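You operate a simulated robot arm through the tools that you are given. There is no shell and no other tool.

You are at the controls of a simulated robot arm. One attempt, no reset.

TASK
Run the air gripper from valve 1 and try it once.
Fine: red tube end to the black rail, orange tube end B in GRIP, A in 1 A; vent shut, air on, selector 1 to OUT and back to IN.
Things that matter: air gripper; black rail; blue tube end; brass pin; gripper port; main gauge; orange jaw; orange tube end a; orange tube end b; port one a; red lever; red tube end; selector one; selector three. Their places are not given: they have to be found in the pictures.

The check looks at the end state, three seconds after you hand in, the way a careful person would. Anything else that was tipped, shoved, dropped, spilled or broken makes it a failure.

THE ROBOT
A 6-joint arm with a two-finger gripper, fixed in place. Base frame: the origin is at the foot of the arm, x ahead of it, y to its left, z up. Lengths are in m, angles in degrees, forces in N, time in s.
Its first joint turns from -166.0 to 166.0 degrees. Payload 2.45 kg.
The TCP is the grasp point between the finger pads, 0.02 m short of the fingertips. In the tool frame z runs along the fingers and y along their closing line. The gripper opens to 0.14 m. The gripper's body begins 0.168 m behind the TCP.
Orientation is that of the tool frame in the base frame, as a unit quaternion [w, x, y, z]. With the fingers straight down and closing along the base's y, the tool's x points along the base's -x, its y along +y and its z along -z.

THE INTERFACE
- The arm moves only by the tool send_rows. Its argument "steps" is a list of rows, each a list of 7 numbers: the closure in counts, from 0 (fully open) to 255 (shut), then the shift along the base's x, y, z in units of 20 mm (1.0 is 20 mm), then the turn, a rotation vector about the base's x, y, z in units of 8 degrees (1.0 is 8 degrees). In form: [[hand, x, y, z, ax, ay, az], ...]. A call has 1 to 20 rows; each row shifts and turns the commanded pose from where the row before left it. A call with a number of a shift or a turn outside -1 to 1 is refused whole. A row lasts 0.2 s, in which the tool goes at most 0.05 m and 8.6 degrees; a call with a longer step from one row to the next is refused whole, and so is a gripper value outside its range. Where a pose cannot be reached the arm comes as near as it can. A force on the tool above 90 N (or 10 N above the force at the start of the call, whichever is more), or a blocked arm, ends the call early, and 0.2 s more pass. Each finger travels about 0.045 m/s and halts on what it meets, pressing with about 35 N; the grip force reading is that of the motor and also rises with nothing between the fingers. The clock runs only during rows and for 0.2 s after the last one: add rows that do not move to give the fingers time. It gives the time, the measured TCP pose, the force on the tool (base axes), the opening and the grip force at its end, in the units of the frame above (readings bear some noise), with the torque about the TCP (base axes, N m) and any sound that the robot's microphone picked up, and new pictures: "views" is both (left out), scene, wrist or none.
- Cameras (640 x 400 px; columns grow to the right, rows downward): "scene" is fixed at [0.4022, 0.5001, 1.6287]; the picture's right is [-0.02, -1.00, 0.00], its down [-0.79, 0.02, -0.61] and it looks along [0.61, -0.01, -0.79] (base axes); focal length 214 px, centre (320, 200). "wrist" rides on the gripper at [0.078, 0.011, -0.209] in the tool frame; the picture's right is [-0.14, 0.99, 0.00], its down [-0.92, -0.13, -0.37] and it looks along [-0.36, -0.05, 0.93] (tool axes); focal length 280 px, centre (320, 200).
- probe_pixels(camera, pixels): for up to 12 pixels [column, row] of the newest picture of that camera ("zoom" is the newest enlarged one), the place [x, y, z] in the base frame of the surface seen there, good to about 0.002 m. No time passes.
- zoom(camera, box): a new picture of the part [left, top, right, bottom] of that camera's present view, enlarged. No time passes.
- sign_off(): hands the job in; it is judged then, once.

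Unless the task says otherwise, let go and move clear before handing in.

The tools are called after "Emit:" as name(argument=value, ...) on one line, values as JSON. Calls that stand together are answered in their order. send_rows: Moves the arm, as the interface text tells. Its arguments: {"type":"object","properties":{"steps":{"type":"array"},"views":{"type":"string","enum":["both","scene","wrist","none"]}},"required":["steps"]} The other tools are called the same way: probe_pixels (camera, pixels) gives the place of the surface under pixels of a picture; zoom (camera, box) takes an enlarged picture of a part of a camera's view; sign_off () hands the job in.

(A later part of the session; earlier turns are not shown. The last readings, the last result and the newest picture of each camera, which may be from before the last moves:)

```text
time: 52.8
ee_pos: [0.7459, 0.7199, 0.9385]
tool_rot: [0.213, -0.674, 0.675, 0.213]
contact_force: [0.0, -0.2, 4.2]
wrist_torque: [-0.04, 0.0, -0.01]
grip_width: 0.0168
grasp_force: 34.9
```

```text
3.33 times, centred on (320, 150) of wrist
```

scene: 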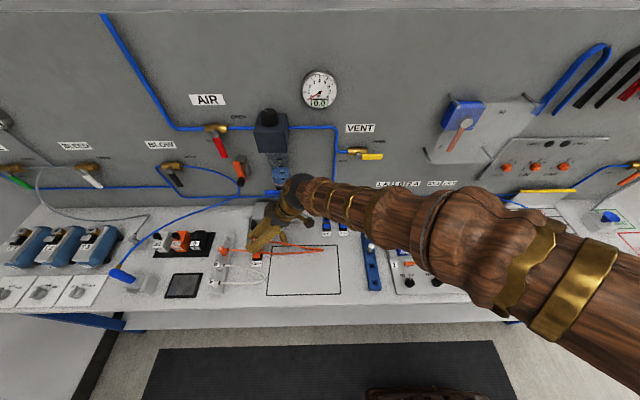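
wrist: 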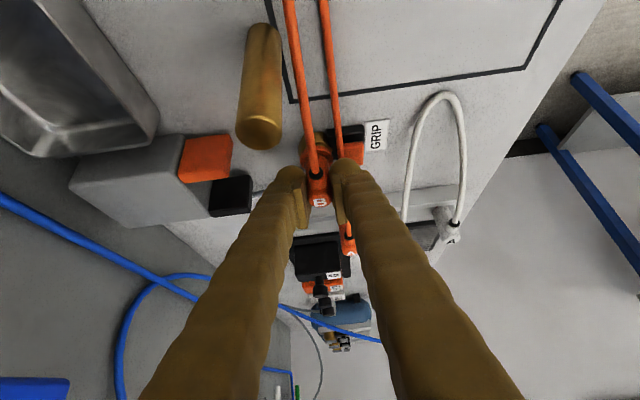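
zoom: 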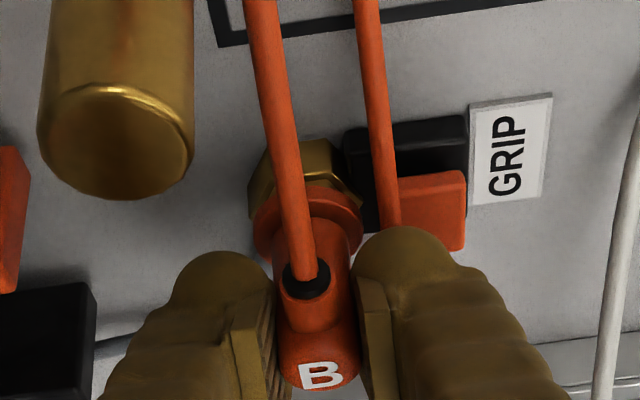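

Contact begins (4 N) with the body at the collar. Push a bit further to latch it.

Emit:
send_rows(steps=[[255, 0, 0, -0.1, 0, 0, 0], [255, 0, 0, -0.1, 0, 0, 0], [255, 0, 0, 0, 0, 0, 0]], views="wrist")

Emit:
zoom(camera="wrist", box=[270, 90, 370, 210])

```text
time: 53.6
ee_pos: [0.7442, 0.7186, 0.9346]
tool_rot: [-0.213, 0.675, -0.674, -0.213]
contact_force: [-0.4, 1.3, 29.6]
wrist_torque: [0.0, -0.02, -0.02]
grip_width: 0.0169
grasp_force: 34.7
```

wrist: 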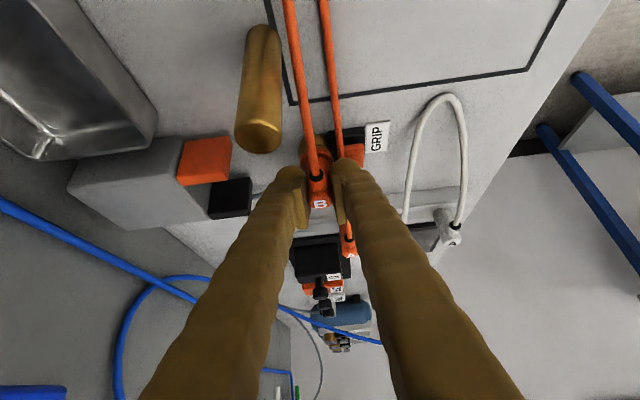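

```text
3.33 times, centred on (320, 150) of wrist
```

zoom: 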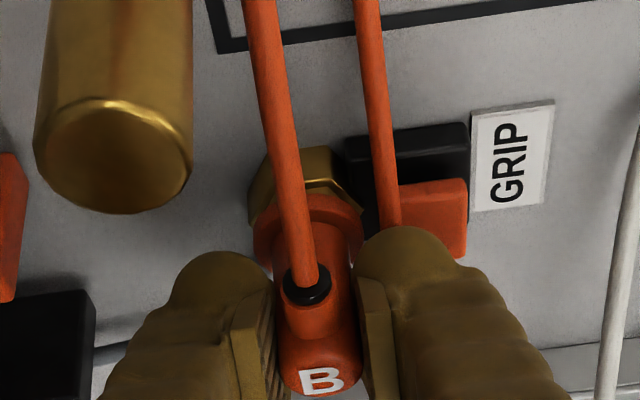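

Force is 30 N with no click yet. Check the plug's top height against the seated red one (0.943).

Emit:
probe_pixels(camera="zoom", pixels=[[320, 380], [322, 370], [345, 230], [350, 215], [330, 300], [335, 250]])

Emit:
send_rows(steps=[[255, 0, 0, -0.05, 0, 0, 0], [255, 0, 0, -0.05, 0, 0, 0], [255, 0, 0, -0.05, 0, 0, 0], [255, 0, 0, 0, 0, 0, 0]], views="wrist")

Emit:
probe_pixels(camera="wrist", pixels=[[320, 204], [321, 200], [327, 172], [330, 168], [323, 185]])

```text
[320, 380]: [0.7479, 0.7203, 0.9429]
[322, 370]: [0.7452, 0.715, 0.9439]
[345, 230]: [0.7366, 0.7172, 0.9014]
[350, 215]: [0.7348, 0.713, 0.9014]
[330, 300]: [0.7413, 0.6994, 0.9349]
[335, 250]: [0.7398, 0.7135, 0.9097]
```

```text
time: 54.6
ee_pos: [0.7447, 0.719, 0.9298]
tool_rot: [0.213, -0.674, 0.674, 0.213]
contact_force: [1.1, 0.7, 28.3]
wrist_torque: [0.05, -0.05, 0.05]
grip_width: 0.0167
grasp_force: 34.6
```

wrist: 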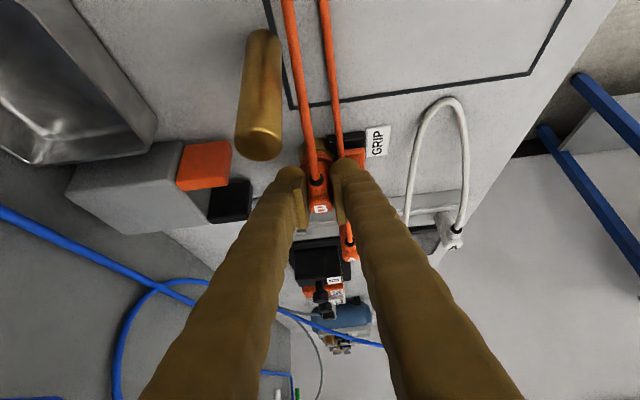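

```text
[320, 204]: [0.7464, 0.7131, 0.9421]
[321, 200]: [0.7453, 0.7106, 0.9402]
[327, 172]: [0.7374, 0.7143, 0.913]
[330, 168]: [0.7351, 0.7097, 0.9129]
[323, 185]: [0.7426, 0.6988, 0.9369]
```

The plug top is at 0.943 (same as a seated plug) and the pads just slide at 28 N, so it is bottomed. A small tug upward will tell whether it's latched.

Emit:
send_rows(steps=[[255, 0, 0, 0.15, 0, 0, 0], [255, 0, 0, 0.15, 0, 0, 0], [255, 0, 0, 0, 0, 0, 0]], views="wrist")

Emit:
zoom(camera="wrist", box=[270, 90, 370, 210])

```text
time: 55.4
ee_pos: [0.7451, 0.7184, 0.9339]
tool_rot: [-0.21, 0.675, -0.675, -0.212]
contact_force: [1.4, -1.7, -28.2]
wrist_torque: [-0.15, 0.0, 0.0]
grip_width: 0.0174
grasp_force: 35.1
```

wrist: 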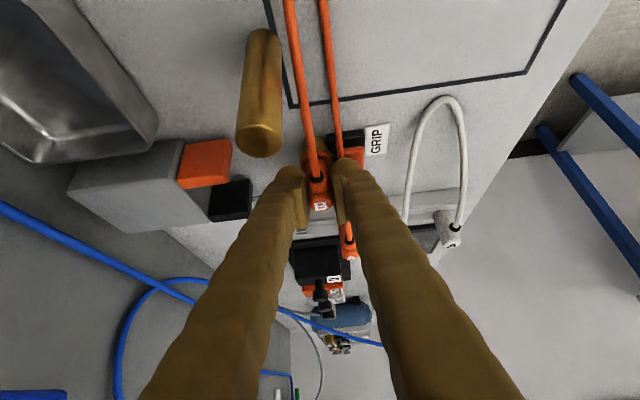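

```text
3.33 times, centred on (320, 150) of wrist
```

zoom: 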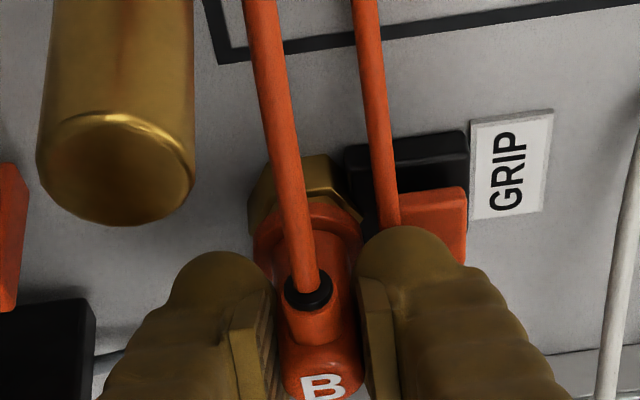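

A 28 N pull doesn't budge it: B is latched in GRIP. Open, rise, and move above orange end A at (0.7235, 0.837).

Emit:
send_rows(steps=[[189, 0, 0, 0, 0, 0, 0], [189, 0, 0, 0, 0, 0, 0], [189, 0, 0, 0, 0, 0, 0], [189, 0, 0, 0.6, 0, 0, 0], [189, 0, 0, 1, 0, 0, 0], [189, 0, 0, 1, 0, 0, 0], [189, 0, 0, 1, 0, 0, 0], [189, -0.185, 0.98, 0, 0, 0, 0], [189, -0.185, 0.98, 0, 0, 0, 0], [189, -0.185, 0.98, 0, 0, 0, 0], [189, -0.185, 0.98, 0, 0, 0, 0], [189, -0.185, 0.98, 0, 0, 0, 0], [189, -0.185, 0.98, 0, 0, 0, 0]])

Emit:
zoom(camera="wrist", box=[250, 70, 390, 200])

Emit:
zoom(camera="scene", box=[200, 190, 320, 290])

```text
time: 58.2
ee_pos: [0.7241, 0.8373, 1.0083]
tool_rot: [-0.213, 0.674, -0.674, -0.214]
contact_force: [0.1, -0.5, -0.5]
wrist_torque: [-0.01, 0.01, -0.01]
grip_width: 0.0366
grasp_force: 0.0
```

scene: 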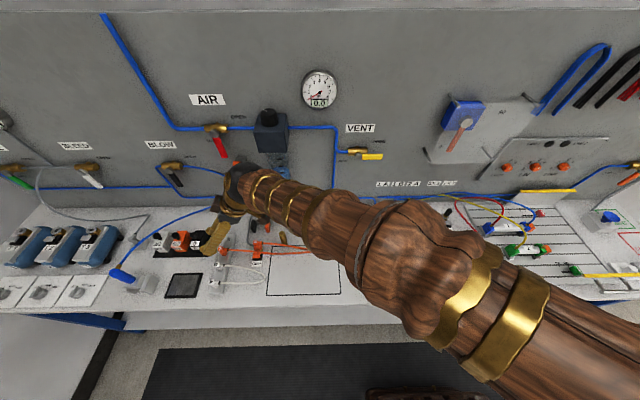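
wrist: 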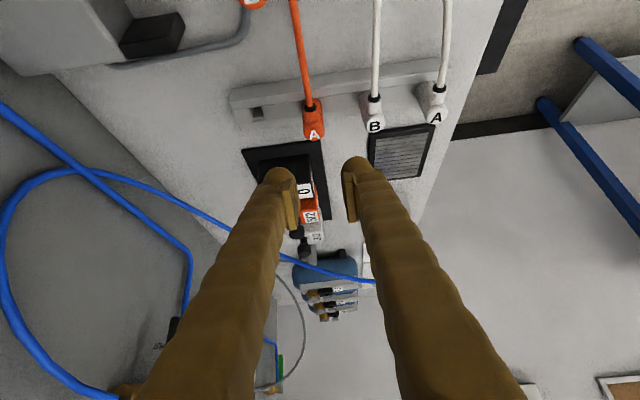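

```text
3.08 times, centred on (320, 135) of wrist
```

zoom: 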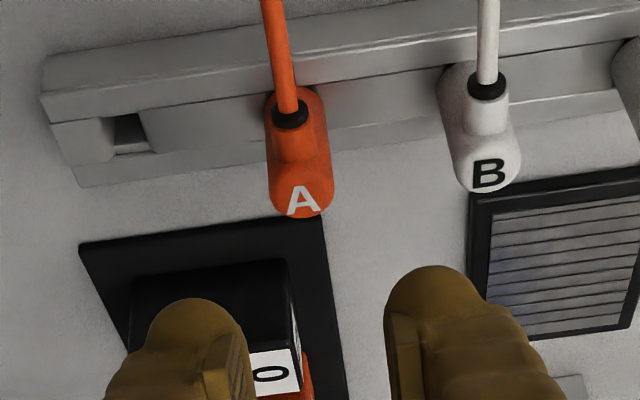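

```text
4.00 times, centred on (260, 240) of scene
```

zoom: 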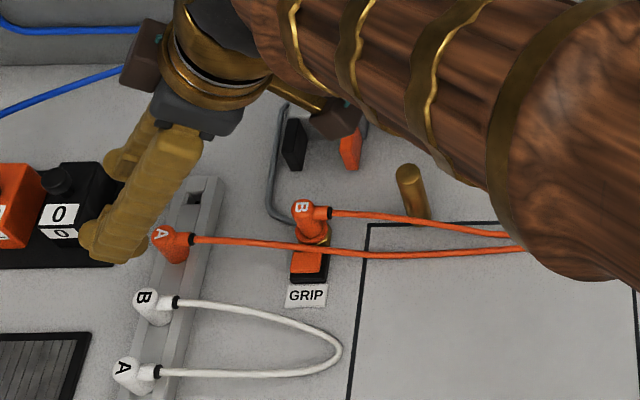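

A is at (300,150) in the zoom, right under the hand. Lower and grip it.

Emit:
send_rows(steps=[[189, -0.03, -0.07, -0.65, 0, 0, 0], [189, 0, 0, -0.65, 0, 0, 0], [189, 0, 0, -0.65, 0, 0, 0], [189, 0, 0, -0.65, 0, 0, 0], [189, 0, 0, -0.65, 0, 0, 0], [189, 0, 0, -0.4, 0, 0, 0], [189, 0, 0, 0, 0, 0, 0], [255, 0, 0, 0, 0, 0, 0], [255, 0, 0, 0, 0, 0, 0], [255, 0, 0, 0, 0, 0, 0], [255, 0, 0, 0, 0, 0, 0]], views="wrist")

Emit:
zoom(camera="wrist", box=[250, 90, 390, 220])

```text
time: 60.6
ee_pos: [0.7227, 0.8351, 0.9365]
tool_rot: [-0.212, 0.675, -0.674, -0.213]
contact_force: [-0.1, 0.4, 0.2]
wrist_torque: [0.0, -0.02, 0.01]
grip_width: 0.0171
grasp_force: 34.9
```

wrist: 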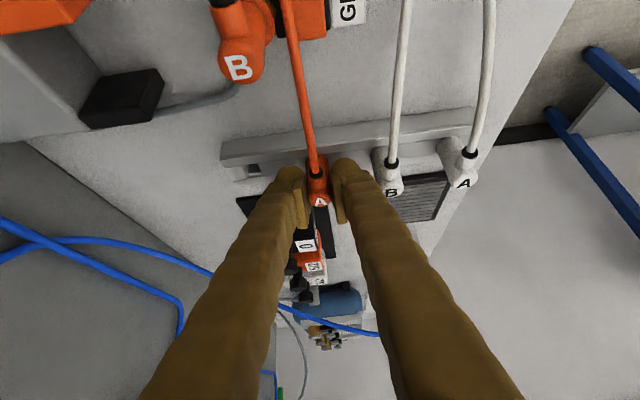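

```text
3.08 times, centred on (320, 155) of wrist
```

zoom: 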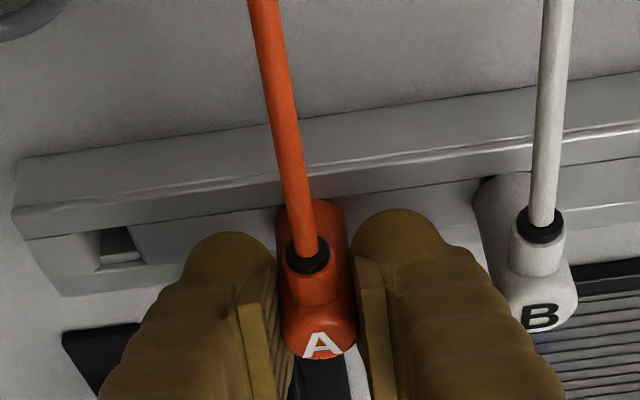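

A is gripped. Lift it to z≈1.06, staying on the -x side of the pin, and look at the tube.

Emit:
send_rows(steps=[[255, 0, 0, 0.3, 0, 0, 0], [255, 0, 0, 0.7, 0, 0, 0], [255, 0, 0, 1, 0, 0, 0], [255, 0, 0, 1, 0, 0, 0], [255, 0, 0, 1, 0, 0, 0], [255, 0, 0, 1, 0, 0, 0], [255, -0.3, 0, 1, 0, 0, 0], [255, -0.3, -0.9, 0, 0, 0, 0], [255, -0.3, -0.9, 0, 0, 0, 0], [255, -0.3, -0.9, 0, 0, 0, 0]])

Emit:
zoom(camera="scene", box=[210, 190, 340, 290])

Emit:
zoom(camera="wrist", box=[220, 0, 400, 180])

```text
time: 62.8
ee_pos: [0.698, 0.7813, 1.0555]
tool_rot: [0.213, -0.674, 0.675, 0.212]
contact_force: [0.4, 0.5, -0.5]
wrist_torque: [0.03, 0.0, -0.02]
grip_width: 0.017
grasp_force: 35.6
```

scene: 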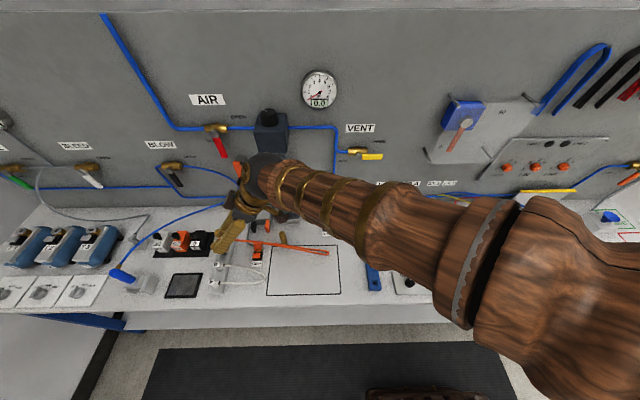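
wrist: 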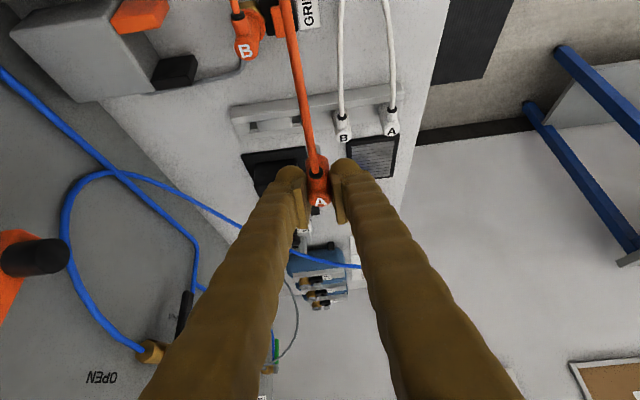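

```text
4.00 times, centred on (275, 240) of scene
```

zoom: 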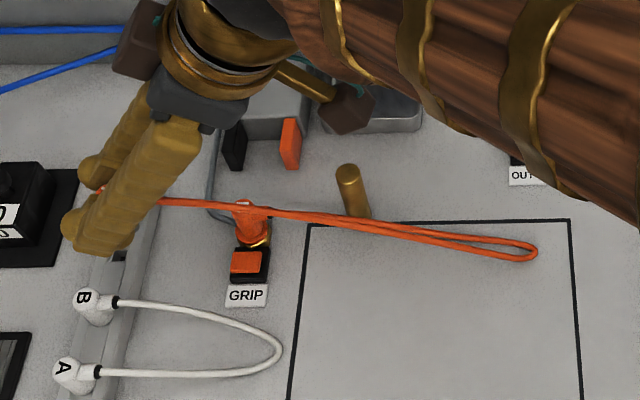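

```text
2.22 times, centred on (310, 90) of wrist
```

zoom: 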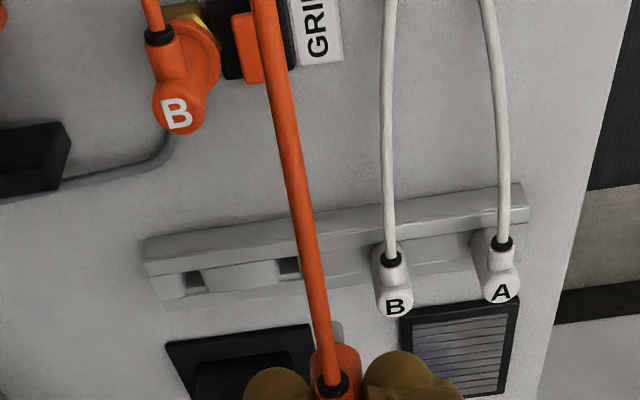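

The strands now lie close by the pin's foot (355,218 in the scene zoom). I'll zoom tight on the pin to see which side of it the tube passes.

Emit:
zoom(camera="scene", box=[265, 220, 305, 255])

```text
11.43 times, centred on (285, 238) of scene
```

zoom: 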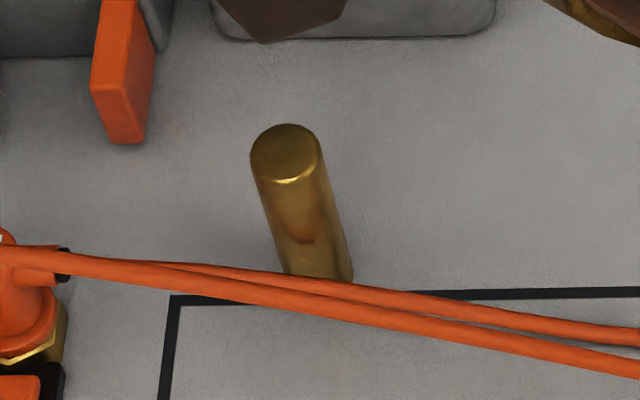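

Emit:
probe_pixels(camera="zoom", pixels=[[285, 150], [310, 260], [320, 275], [350, 270], [320, 310], [250, 268], [400, 297], [150, 265], [550, 320], [560, 352], [100, 255], [345, 275]])

```text
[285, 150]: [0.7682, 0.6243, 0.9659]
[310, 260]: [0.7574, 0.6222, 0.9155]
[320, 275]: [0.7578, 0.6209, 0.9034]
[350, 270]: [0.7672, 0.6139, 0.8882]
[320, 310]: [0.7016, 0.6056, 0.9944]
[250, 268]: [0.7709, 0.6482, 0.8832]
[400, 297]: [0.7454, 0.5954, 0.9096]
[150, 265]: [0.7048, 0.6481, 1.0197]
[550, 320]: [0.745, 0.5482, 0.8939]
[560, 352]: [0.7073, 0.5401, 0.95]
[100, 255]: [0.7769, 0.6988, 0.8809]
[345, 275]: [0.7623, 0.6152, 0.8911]
```

The pin is now outside the loop: B's strand passes at x≈0.745 and the pin's face is at 0.757, so A should travel on the -x side and arrive at 1A with its nozzle toward -x. I'll move -y at height while turning the hand about vertical by -90°.

Emit:
send_rows(steps=[[255, -0.12, -0.94, 0.1, 0, 0, -0.3], [255, -0.12, -0.94, 0.1, 0, 0, -0.3], [255, -0.12, -0.94, 0.1, 0, 0, -0.3], [255, -0.12, -0.94, 0.1, 0, 0, -0.3], [255, -0.12, -0.94, 0.1, 0, 0, -0.3], [255, -0.12, -0.94, 0, 0, 0, -0.5], [255, -0.12, -0.94, 0, 0, 0, -0.5], [255, -0.12, -0.94, 0, 0, 0, -0.5], [255, -0.12, -0.94, 0, 0, 0, -0.5], [255, -0.12, -0.94, 0, 0, 0, -0.5], [255, -0.12, -0.94, 0, 0, 0, -0.5], [255, -0.12, -0.94, 0, 0, 0, -0.5], [255, -0.12, -0.94, 0, 0, 0, -0.5], [255, -0.12, -0.94, 0, 0, 0, -0.5], [255, -0.12, -0.94, 0, 0, 0, -0.5]])

Emit:
zoom(camera="scene", box=[210, 180, 370, 290])

```text
time: 66.0
ee_pos: [0.6622, 0.5001, 1.0657]
tool_rot: [0.285, -0.31, 0.902, 0.097]
contact_force: [0.5, -0.3, -0.7]
wrist_torque: [-0.02, 0.0, -0.02]
grip_width: 0.0167
grasp_force: 35.0
```

scene: 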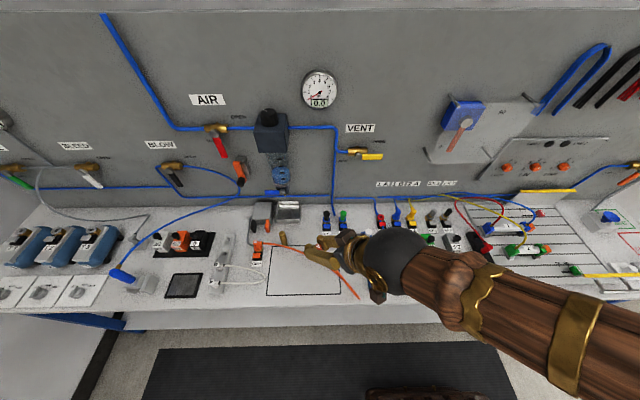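
wrist: 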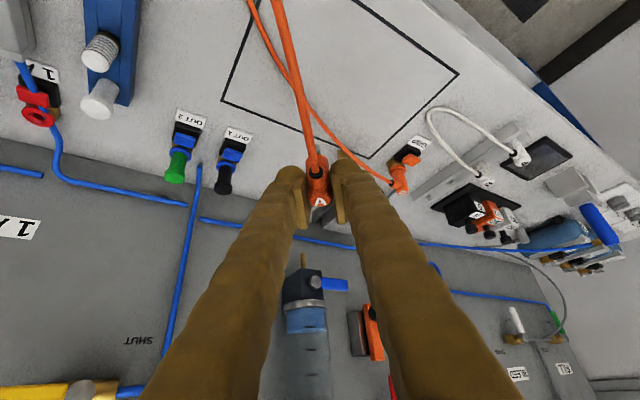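

```text
3.64 times, centred on (290, 235) of scene
```

zoom: 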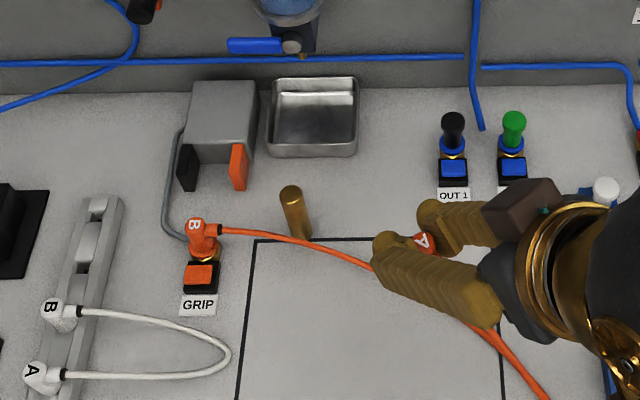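

Tube runs cleanly from GRIP past the pin's -x side to A. Continue to hover above 1A, finishing the turn.

Emit:
send_rows(steps=[[255, 0.775, -0.974, 0, 0, 0, -0.3654], [255, 0.775, -0.974, 0, 0, 0, -0.3654], [255, 0.775, -0.974, 0, 0, 0, -0.3654], [255, 0.775, -0.974, 0, 0, 0, -0.3654], [255, 0.775, -0.974, 0, 0, 0, -0.3654], [255, 0.775, -0.974, 0, 0, 0, -0.3654], [255, 0.775, -0.974, 0, 0, 0, -0.3654], [255, 0.775, -0.974, 0, 0, 0, -0.3654], [255, 0.775, -0.974, 0, 0, 0, -0.3654], [255, 0.775, -0.974, 0, 0, 0, -0.3654], [255, 0.775, -0.974, 0, 0, 0, -0.3654], [255, 0.775, -0.974, 0, 0, 0, -0.3654], [255, 0.775, -0.974, 0, 0, 0, -0.3654], [255, 0, 0, -0.8, 0, 0, 0], [255, 0, 0, -0.8, 0, 0, 0], [255, 0, 0, -0.8, 0, 0, 0], [255, 0, 0, -0.8, 0, 0, 0], [255, 0, 0, 0, 0, 0, 0]])

Emit:
zoom(camera="wrist", box=[260, 80, 380, 220])

Emit:
zoom(camera="scene", box=[240, 190, 440, 300])

```text
time: 69.8
ee_pos: [0.863, 0.246, 1.0018]
tool_rot: [0.3, 0.0, 0.954, 0.0]
contact_force: [-0.3, 0.2, -0.2]
wrist_torque: [-0.01, 0.01, -0.02]
grip_width: 0.0168
grasp_force: 35.6
```

scene: 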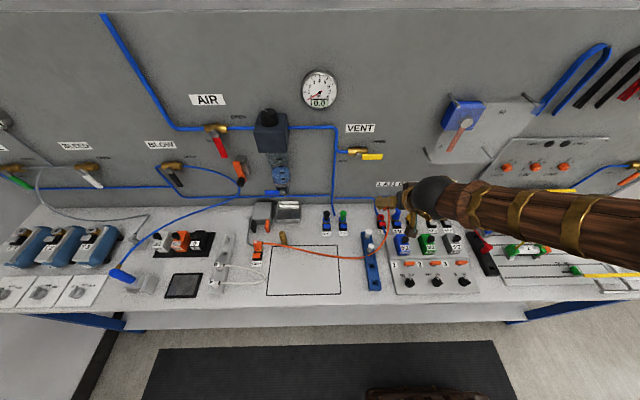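
wrist: 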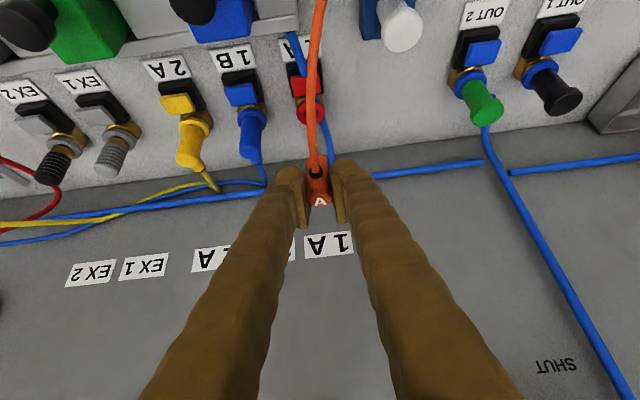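

```text
2.86 times, centred on (320, 150) of wrist
```

zoom: 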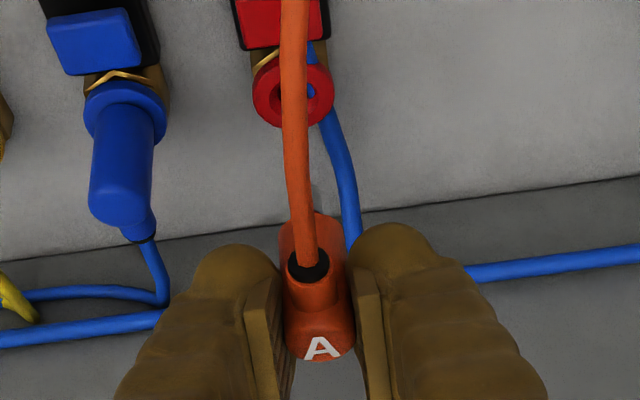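

```text
3.20 times, centred on (340, 245) of scene
```

zoom: 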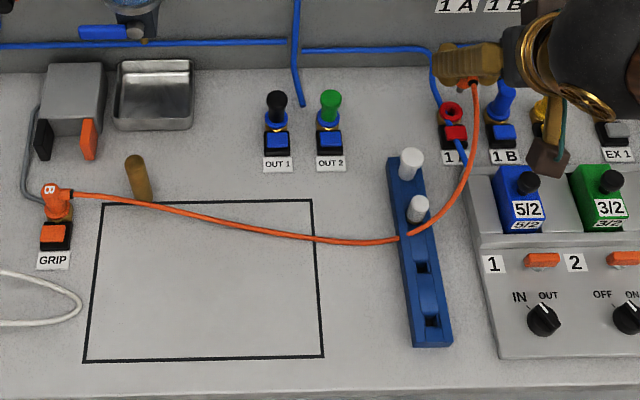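

The tube hangs in a gentle curve on the -x side of the pin, and A is above 1A's red ring (293,92). Probe the ring for alignment.

Emit:
zoom(camera="wrist", box=[280, 80, 350, 170])

```text
4.44 times, centred on (315, 125) of wrist
```

zoom: 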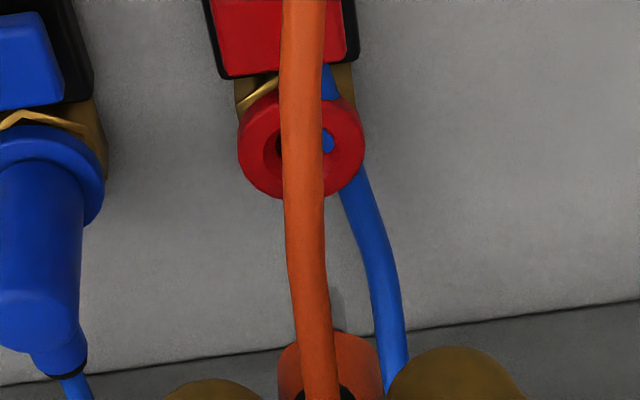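

Emit:
probe_pixels(camera="zoom", pixels=[[241, 145], [362, 145], [276, 190], [330, 192], [275, 108], [335, 105], [336, 300], [333, 325], [260, 150], [350, 150], [290, 360], [370, 360]])

```text
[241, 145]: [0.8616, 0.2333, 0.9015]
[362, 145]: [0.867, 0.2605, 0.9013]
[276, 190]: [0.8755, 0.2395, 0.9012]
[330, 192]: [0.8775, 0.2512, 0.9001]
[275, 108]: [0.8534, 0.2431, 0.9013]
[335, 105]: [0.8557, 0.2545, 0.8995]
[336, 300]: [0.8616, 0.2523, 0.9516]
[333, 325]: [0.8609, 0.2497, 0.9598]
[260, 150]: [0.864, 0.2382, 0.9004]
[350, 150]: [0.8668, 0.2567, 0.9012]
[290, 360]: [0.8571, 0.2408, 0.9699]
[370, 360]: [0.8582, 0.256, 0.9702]
```

Ring centre ≈(0.8653, 0.2469). I'd like a finer look at the stem and the body sides to fix the plug axis.

Emit:
zoom(camera="wrist", box=[300, 130, 340, 215])

```text
4.71 times, centred on (320, 172) of wrist
```

zoom: 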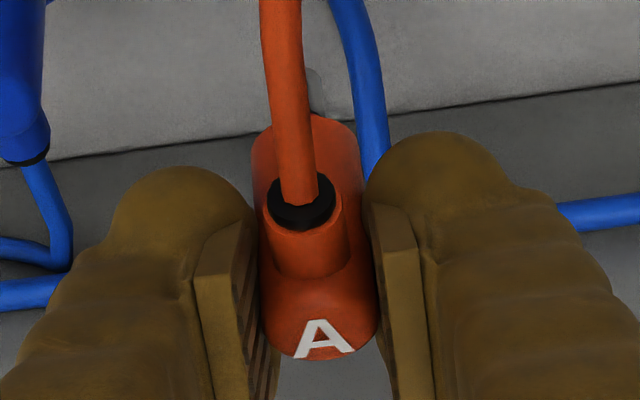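

Emit:
probe_pixels(camera="zoom", pixels=[[258, 160], [355, 150], [310, 125], [268, 290], [374, 290], [322, 345], [318, 80], [316, 95], [262, 200], [365, 220], [325, 80], [320, 350]])

```text
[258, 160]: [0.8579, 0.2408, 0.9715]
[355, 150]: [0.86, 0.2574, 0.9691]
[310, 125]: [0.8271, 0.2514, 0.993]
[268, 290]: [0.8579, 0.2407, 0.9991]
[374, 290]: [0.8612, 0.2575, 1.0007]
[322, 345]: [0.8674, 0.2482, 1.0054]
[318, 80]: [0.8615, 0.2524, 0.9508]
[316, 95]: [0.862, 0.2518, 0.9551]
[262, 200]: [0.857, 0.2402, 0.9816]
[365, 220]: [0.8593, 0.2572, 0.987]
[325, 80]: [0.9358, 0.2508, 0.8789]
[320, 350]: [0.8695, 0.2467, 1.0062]
```

Sides and stem suggest the plug axis is ≈(0.862, 0.249), a few mm off the ring centre. Apply a partial correction, lower until the stem tip is just above the ring and recheck.

Emit:
send_rows(steps=[[255, 0.1, -0.05, -0.5, 0, 0, 0], [255, 0, 0, -0.5, 0, 0, 0], [255, 0, 0, -0.5, 0, 0, 0], [255, 0, 0, -0.4, 0, 0, 0], [255, 0, 0, 0, 0, 0, 0]], views="wrist")

Emit:
zoom(camera="wrist", box=[290, 110, 350, 200])

```text
time: 71.0
ee_pos: [0.8656, 0.2453, 0.9631]
tool_rot: [0.301, -0.001, 0.954, 0.001]
contact_force: [0.0, 0.1, -0.7]
wrist_torque: [0.01, -0.01, 0.02]
grip_width: 0.0167
grasp_force: 34.8
```

wrist: 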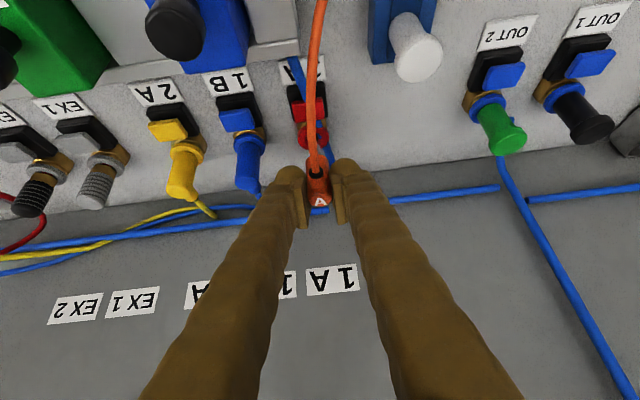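

```text
4.44 times, centred on (320, 155) of wrist
```

zoom: 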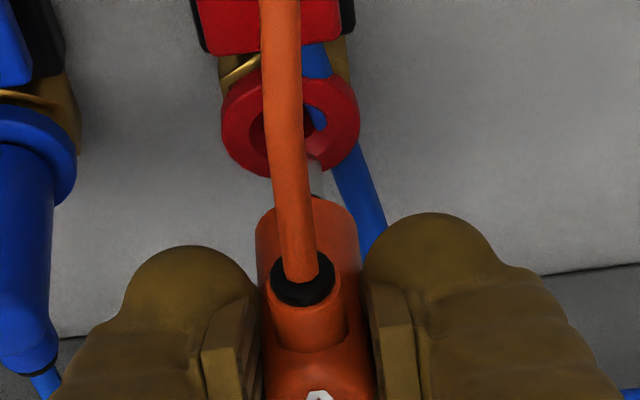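

Emit:
probe_pixels(camera="zoom", pixels=[[224, 125], [357, 118], [320, 165], [318, 185], [258, 250], [356, 240], [262, 300], [372, 300], [340, 160], [312, 195], [250, 155], [323, 175]])

```text
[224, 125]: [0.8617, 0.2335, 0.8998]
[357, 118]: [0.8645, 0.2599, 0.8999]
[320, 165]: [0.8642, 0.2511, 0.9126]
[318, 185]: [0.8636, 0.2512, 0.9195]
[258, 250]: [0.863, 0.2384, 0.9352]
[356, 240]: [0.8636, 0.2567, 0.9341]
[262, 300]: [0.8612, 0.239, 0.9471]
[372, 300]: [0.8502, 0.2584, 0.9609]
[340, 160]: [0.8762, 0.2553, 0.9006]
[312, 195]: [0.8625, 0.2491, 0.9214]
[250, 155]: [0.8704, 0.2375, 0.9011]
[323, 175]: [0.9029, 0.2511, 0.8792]
```

Now the axis is ≈(0.8642, 0.2476) versus ring (0.8653, 0.2468): ~1 mm left. Correct and go down in small steps.

Emit:
send_rows(steps=[[255, 0.05, -0.04, -0.2, 0, 0, 0], [255, 0, 0, -0.2, 0, 0, 0], [255, 0, 0, -0.2, 0, 0, 0], [255, 0, 0, -0.2, 0, 0, 0], [255, 0, 0, -0.15, 0, 0, 0], [255, 0, 0, 0, 0, 0, 0]], views="wrist")

Emit:
zoom(camera="wrist", box=[290, 110, 350, 200])

```text
time: 72.4
ee_pos: [0.8656, 0.2433, 0.9439]
tool_rot: [0.301, -0.002, 0.954, 0.001]
contact_force: [0.0, 0.4, 0.2]
wrist_torque: [0.02, -0.03, 0.03]
grip_width: 0.0166
grasp_force: 35.0
```

wrist: 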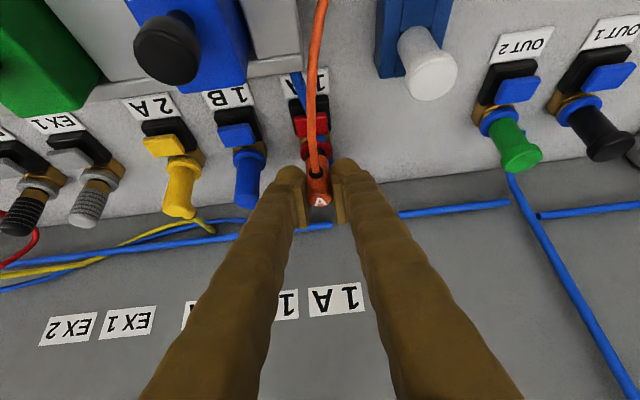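

```text
4.44 times, centred on (320, 155) of wrist
```

zoom: 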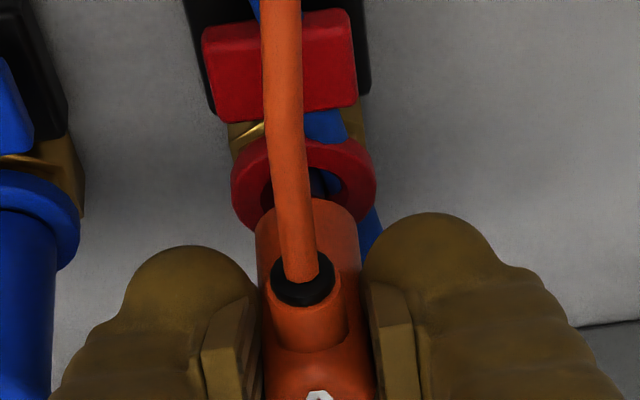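

No force and the stem is inside the ring. Keep pressing down to seat and latch.

Emit:
send_rows(steps=[[255, 0, 0.03, -0.1, 0, 0, 0], [255, 0, 0, -0.1, 0, 0, 0], [255, 0, 0, -0.1, 0, 0, 0], [255, 0, 0, -0.1, 0, 0, 0], [255, 0, 0, -0.1, 0, 0, 0], [255, 0, 0, -0.1, 0, 0, 0], [255, 0, 0, 0, 0, 0, 0]], views="wrist")

Emit:
zoom(camera="wrist", box=[290, 110, 350, 200])

```text
time: 74.0
ee_pos: [0.8679, 0.2459, 0.9327]
tool_rot: [0.302, 0.0, 0.953, 0.0]
contact_force: [9.0, 0.6, 27.6]
wrist_torque: [0.03, -0.38, -0.01]
grip_width: 0.0169
grasp_force: 35.0
```

wrist: 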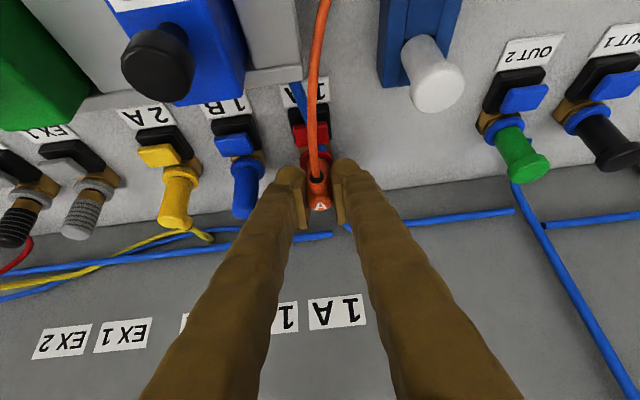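

```text
4.44 times, centred on (320, 155) of wrist
```

zoom: 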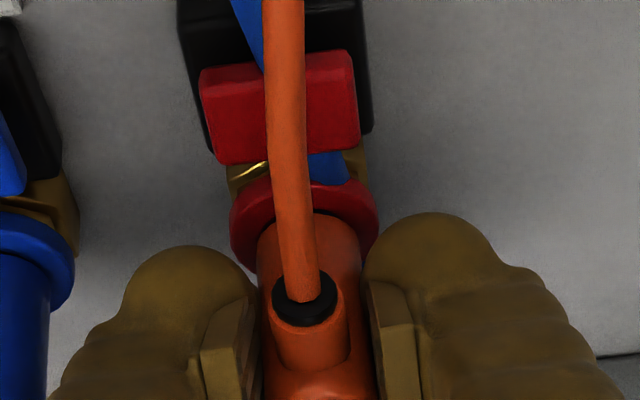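

28 N contact. Check the top height and try a small tug to confirm latching.

Emit:
probe_pixels(camera="wrist", pixels=[[320, 205], [322, 209], [326, 165]])

Emit:
send_rows(steps=[[255, 0, 0, -0.05, 0, 0, 0], [255, 0, 0, 0, 0, 0, 0], [255, 0, 0, 0.15, 0, 0, 0], [255, 0, 0, 0.15, 0, 0, 0], [255, 0, 0, 0.05, 0, 0, 0], [255, 0, 0, 0, 0, 0, 0]], views="wrist")

Emit:
zoom(camera="wrist", box=[290, 110, 350, 200])

```text
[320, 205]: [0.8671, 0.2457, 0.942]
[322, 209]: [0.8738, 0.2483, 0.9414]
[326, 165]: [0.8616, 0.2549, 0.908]
```

```text
time: 75.4
ee_pos: [0.8662, 0.2438, 0.9367]
tool_rot: [0.3, -0.001, 0.954, -0.001]
contact_force: [-9.3, -0.1, -24.9]
wrist_torque: [0.0, 0.44, 0.04]
grip_width: 0.0172
grasp_force: 35.1
```

wrist: 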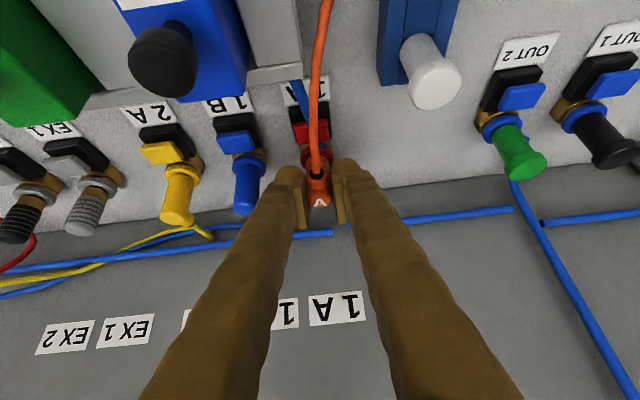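

```text
4.44 times, centred on (320, 155) of wrist
```

zoom: 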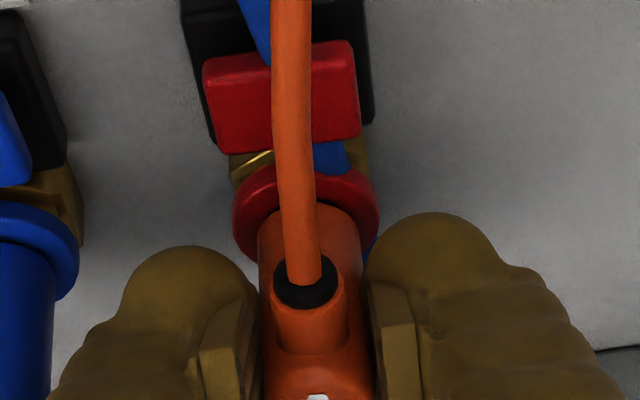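

A resists a 25 N pull: latched in 1A. Open, rise and back off to view the whole routing.

Emit:
send_rows(steps=[[189, 0, 0, -0.05, 0, 0, 0], [189, 0, 0, 0, 0, 0, 0], [189, 0, 0, 0, 0, 0, 0], [189, 0, 0, 0.6, 0, 0, 0], [189, 0, 0, 1, 0, 0, 0], [189, 0, 0, 1, 0, 0, 0], [189, -0.5, 0, 1, 0, 0, 0], [189, -1, 0, 1, 0, 0, 0], [189, -1, 0, 1, 0, 0, 0], [189, -1, 0, 1, 0, 0, 0], [189, -1, 0, 1, 0, 0, 0], [189, -1, 0, 1, 0, 0, 0]])

Emit:
zoom(camera="scene", box=[230, 190, 440, 310])

Emit:
zoom(camera="wrist", box=[230, 60, 420, 200])

```text
time: 78.0
ee_pos: [0.7563, 0.245, 1.1083]
tool_rot: [0.301, -0.001, 0.954, 0.0]
contact_force: [0.0, -0.1, 0.8]
wrist_torque: [0.0, 0.02, -0.01]
grip_width: 0.0362
grasp_force: 0.1
```

scene: 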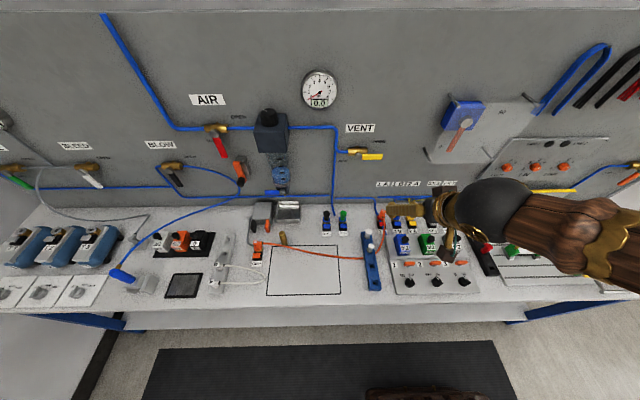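
wrist: 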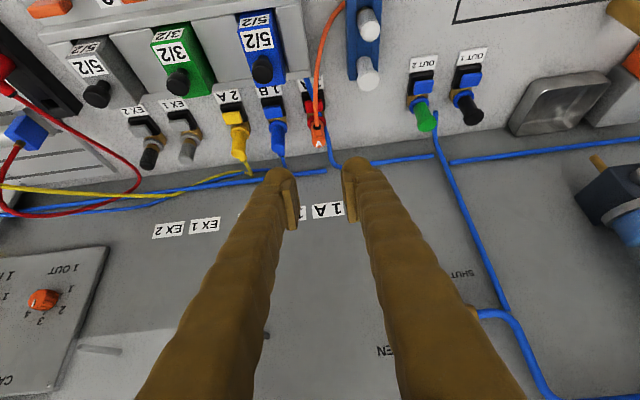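

```text
3.05 times, centred on (335, 250) of scene
```

zoom: 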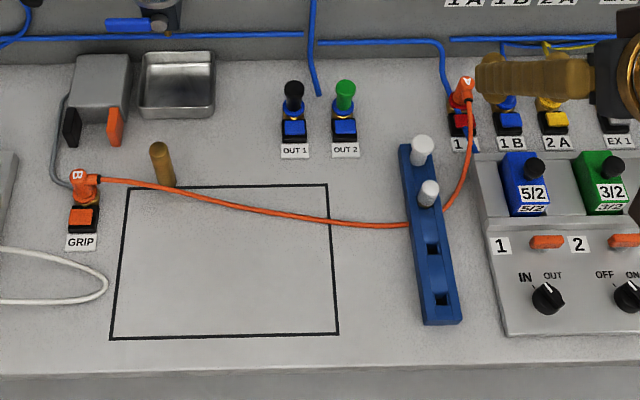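

```text
2.86 times, centred on (325, 130) of wrist
```

zoom: 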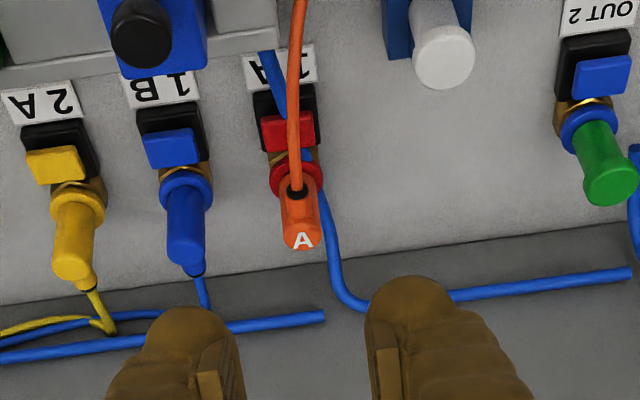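

All tubes are in place: red parked, B in GRIP, A in 1A, pin upright. Next the vent lever: I'll bring the hand to horizontal (pointing at the panel), fingers closed, in front of and above the yellow lever.

Emit:
send_rows(steps=[[255, 0.25, 0.42, 0.82, 0, -0.86, 0], [255, 0.25, 0.42, 0.82, 0, -0.86, 0], [255, 0.25, 0.42, 0.82, 0, -0.86, 0], [255, 0.25, 0.42, 0.82, 0, -0.86, 0], [255, 0.25, 0.42, 0.82, 0, -0.86, 0], [255, 0.25, 0.42, 0.82, 0, -0.86, 0], [255, 0.25, 0.42, 0.82, 0, -0.86, 0], [255, 0.25, 0.42, 0.82, 0, -0.86, 0]])

Emit:
zoom(camera="wrist", box=[220, 50, 420, 200])

```text
time: 79.8
ee_pos: [0.796, 0.3127, 1.241]
tool_rot: [0.707, 0.001, 0.707, -0.001]
contact_force: [0.1, -0.5, 0.1]
wrist_torque: [0.01, 0.02, 0.0]
grip_width: 0.0002
grasp_force: 29.1
```

scene: 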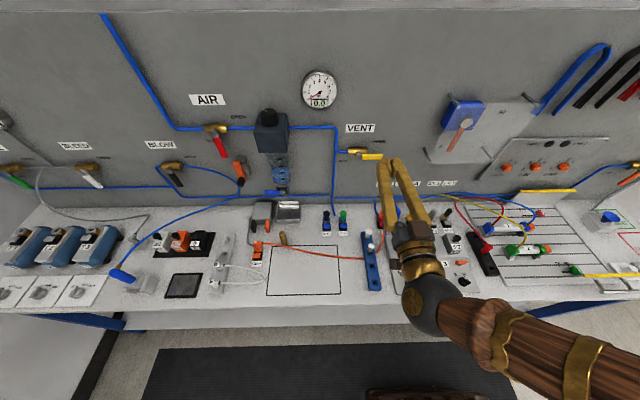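
wrist: 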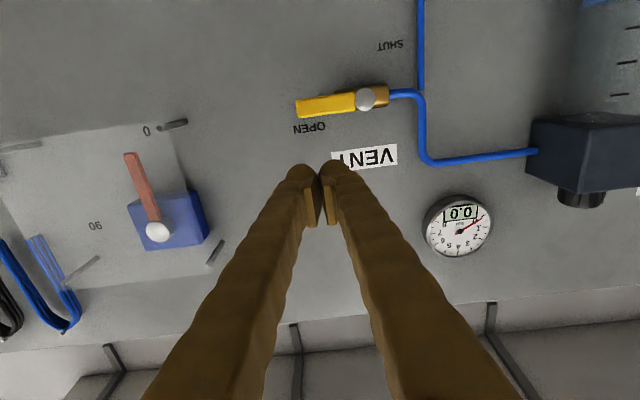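

```text
2.67 times, centred on (320, 125) of wrist
```

zoom: 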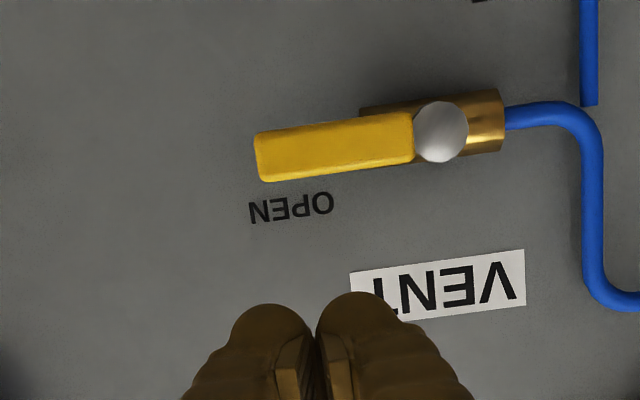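

The yellow lever is clear (image upside down), hub at (440,132), paddle (255–412). Probe it precisely.

Emit:
probe_pixels(camera="zoom", pixels=[[262, 158], [330, 130], [335, 170], [405, 140], [440, 132], [490, 120], [335, 122], [260, 178], [415, 130], [465, 132], [400, 110], [290, 210]])

```text
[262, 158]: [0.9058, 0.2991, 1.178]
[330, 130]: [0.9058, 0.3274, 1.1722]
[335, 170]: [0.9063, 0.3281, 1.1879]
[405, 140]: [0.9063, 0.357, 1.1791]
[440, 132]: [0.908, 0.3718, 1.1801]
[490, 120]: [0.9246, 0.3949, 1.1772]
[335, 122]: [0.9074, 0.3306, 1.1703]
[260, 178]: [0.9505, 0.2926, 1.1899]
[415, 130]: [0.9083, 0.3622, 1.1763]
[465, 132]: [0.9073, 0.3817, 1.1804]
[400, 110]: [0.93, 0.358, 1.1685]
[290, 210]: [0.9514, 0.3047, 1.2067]
```

Lever: hub (y 0.372, z 1.180), paddle y 0.297–0.36, z 1.171–1.189, face x≈0.906. Move in so the tips overlap the paddle by ~10 mm, resting just above it.

Emit:
send_rows(steps=[[255, 1, 0, 0, 0, 0, 0], [255, 1, 0, 0, 0, 0, 0], [255, 1, 0, 0, 0, 0, 0], [255, 1, 0, 0, 0, 0, 0], [255, 1, 0, 0, 0, 0, 0], [255, 0, 0, -0.75, 0, 0, 0], [255, 0, 0, -0.75, 0, 0, 0]])

Emit:
zoom(camera="scene", box=[330, 130, 420, 190])

```text
time: 81.4
ee_pos: [0.8973, 0.3114, 1.2092]
tool_rot: [0.707, 0.0, 0.707, 0.0]
contact_force: [-0.2, -0.7, 0.8]
wrist_torque: [0.0, 0.01, 0.01]
grip_width: 0.0
grasp_force: 29.4
```

scene: 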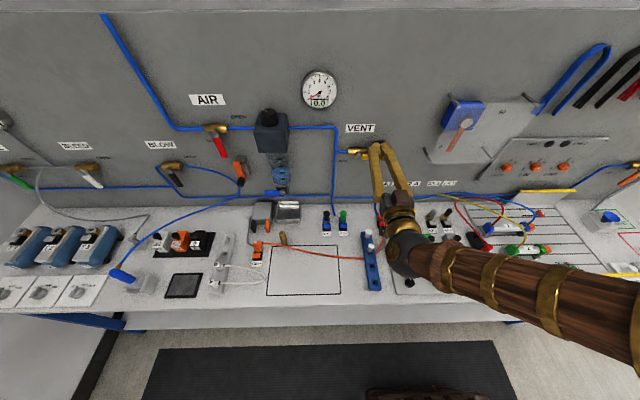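
wrist: 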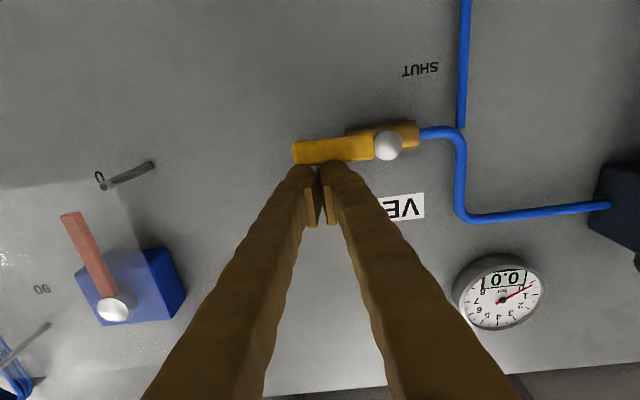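

```text
6.67 times, centred on (375, 160) of scene
```

zoom: 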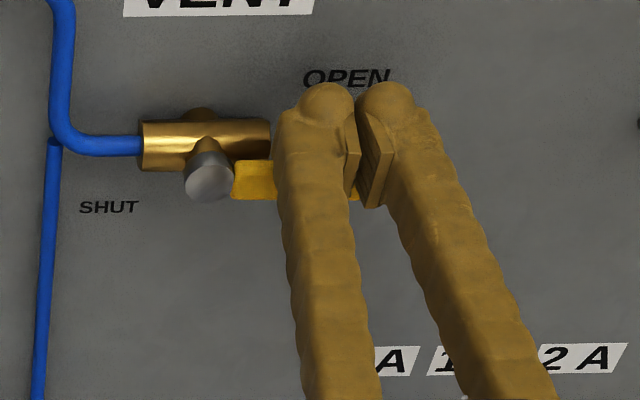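

The closed tips sit just above the paddle. Sweep along the quarter-circle to push it down.

Emit:
send_rows(steps=[[255, -0.05, -0.25, -0.75, 0, 0, 0], [255, 0, -0.1, -0.805, 0, 0, 0], [255, 0, 0.155, -0.87, 0, 0, 0], [255, 0, 0.43, -0.85, 0, 0, 0], [255, 0, 0.715, -0.7, 0, 0, 0], [255, 0, 0.95, -0.45, 0, 0, 0], [255, 0, 0.2, -0.05, 0, 0, 0], [255, 0, 0, 0, 0, 0, 0]])

Emit:
zoom(camera="scene", box=[330, 130, 420, 190])

```text
time: 82.8
ee_pos: [0.8965, 0.3346, 1.1272]
tool_rot: [0.71, 0.008, 0.704, -0.004]
contact_force: [-10.0, -29.5, 4.9]
wrist_torque: [0.53, -0.2, -0.01]
grip_width: 0.0
grasp_force: 29.6
stopped in row 7: the force on the tool passed its limit at 123 N (the readings are from after the stop); the commanded pose is now the measured one
```

scene: 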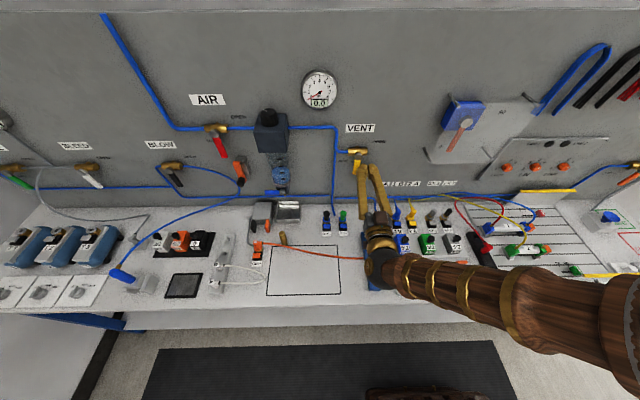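
wrist: 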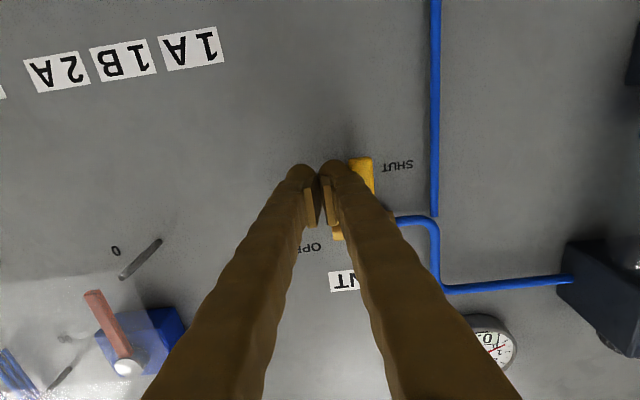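

```text
6.67 times, centred on (375, 160) of scene
```

zoom: 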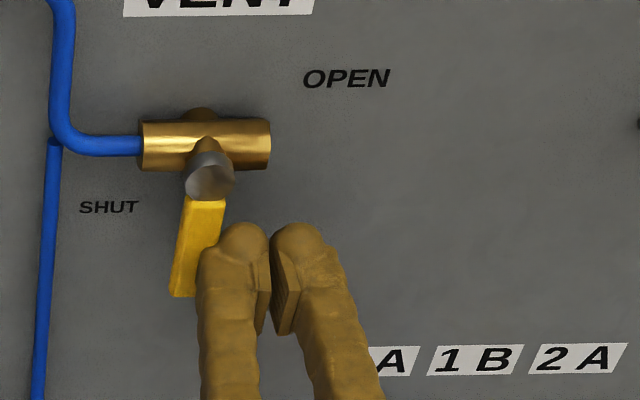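

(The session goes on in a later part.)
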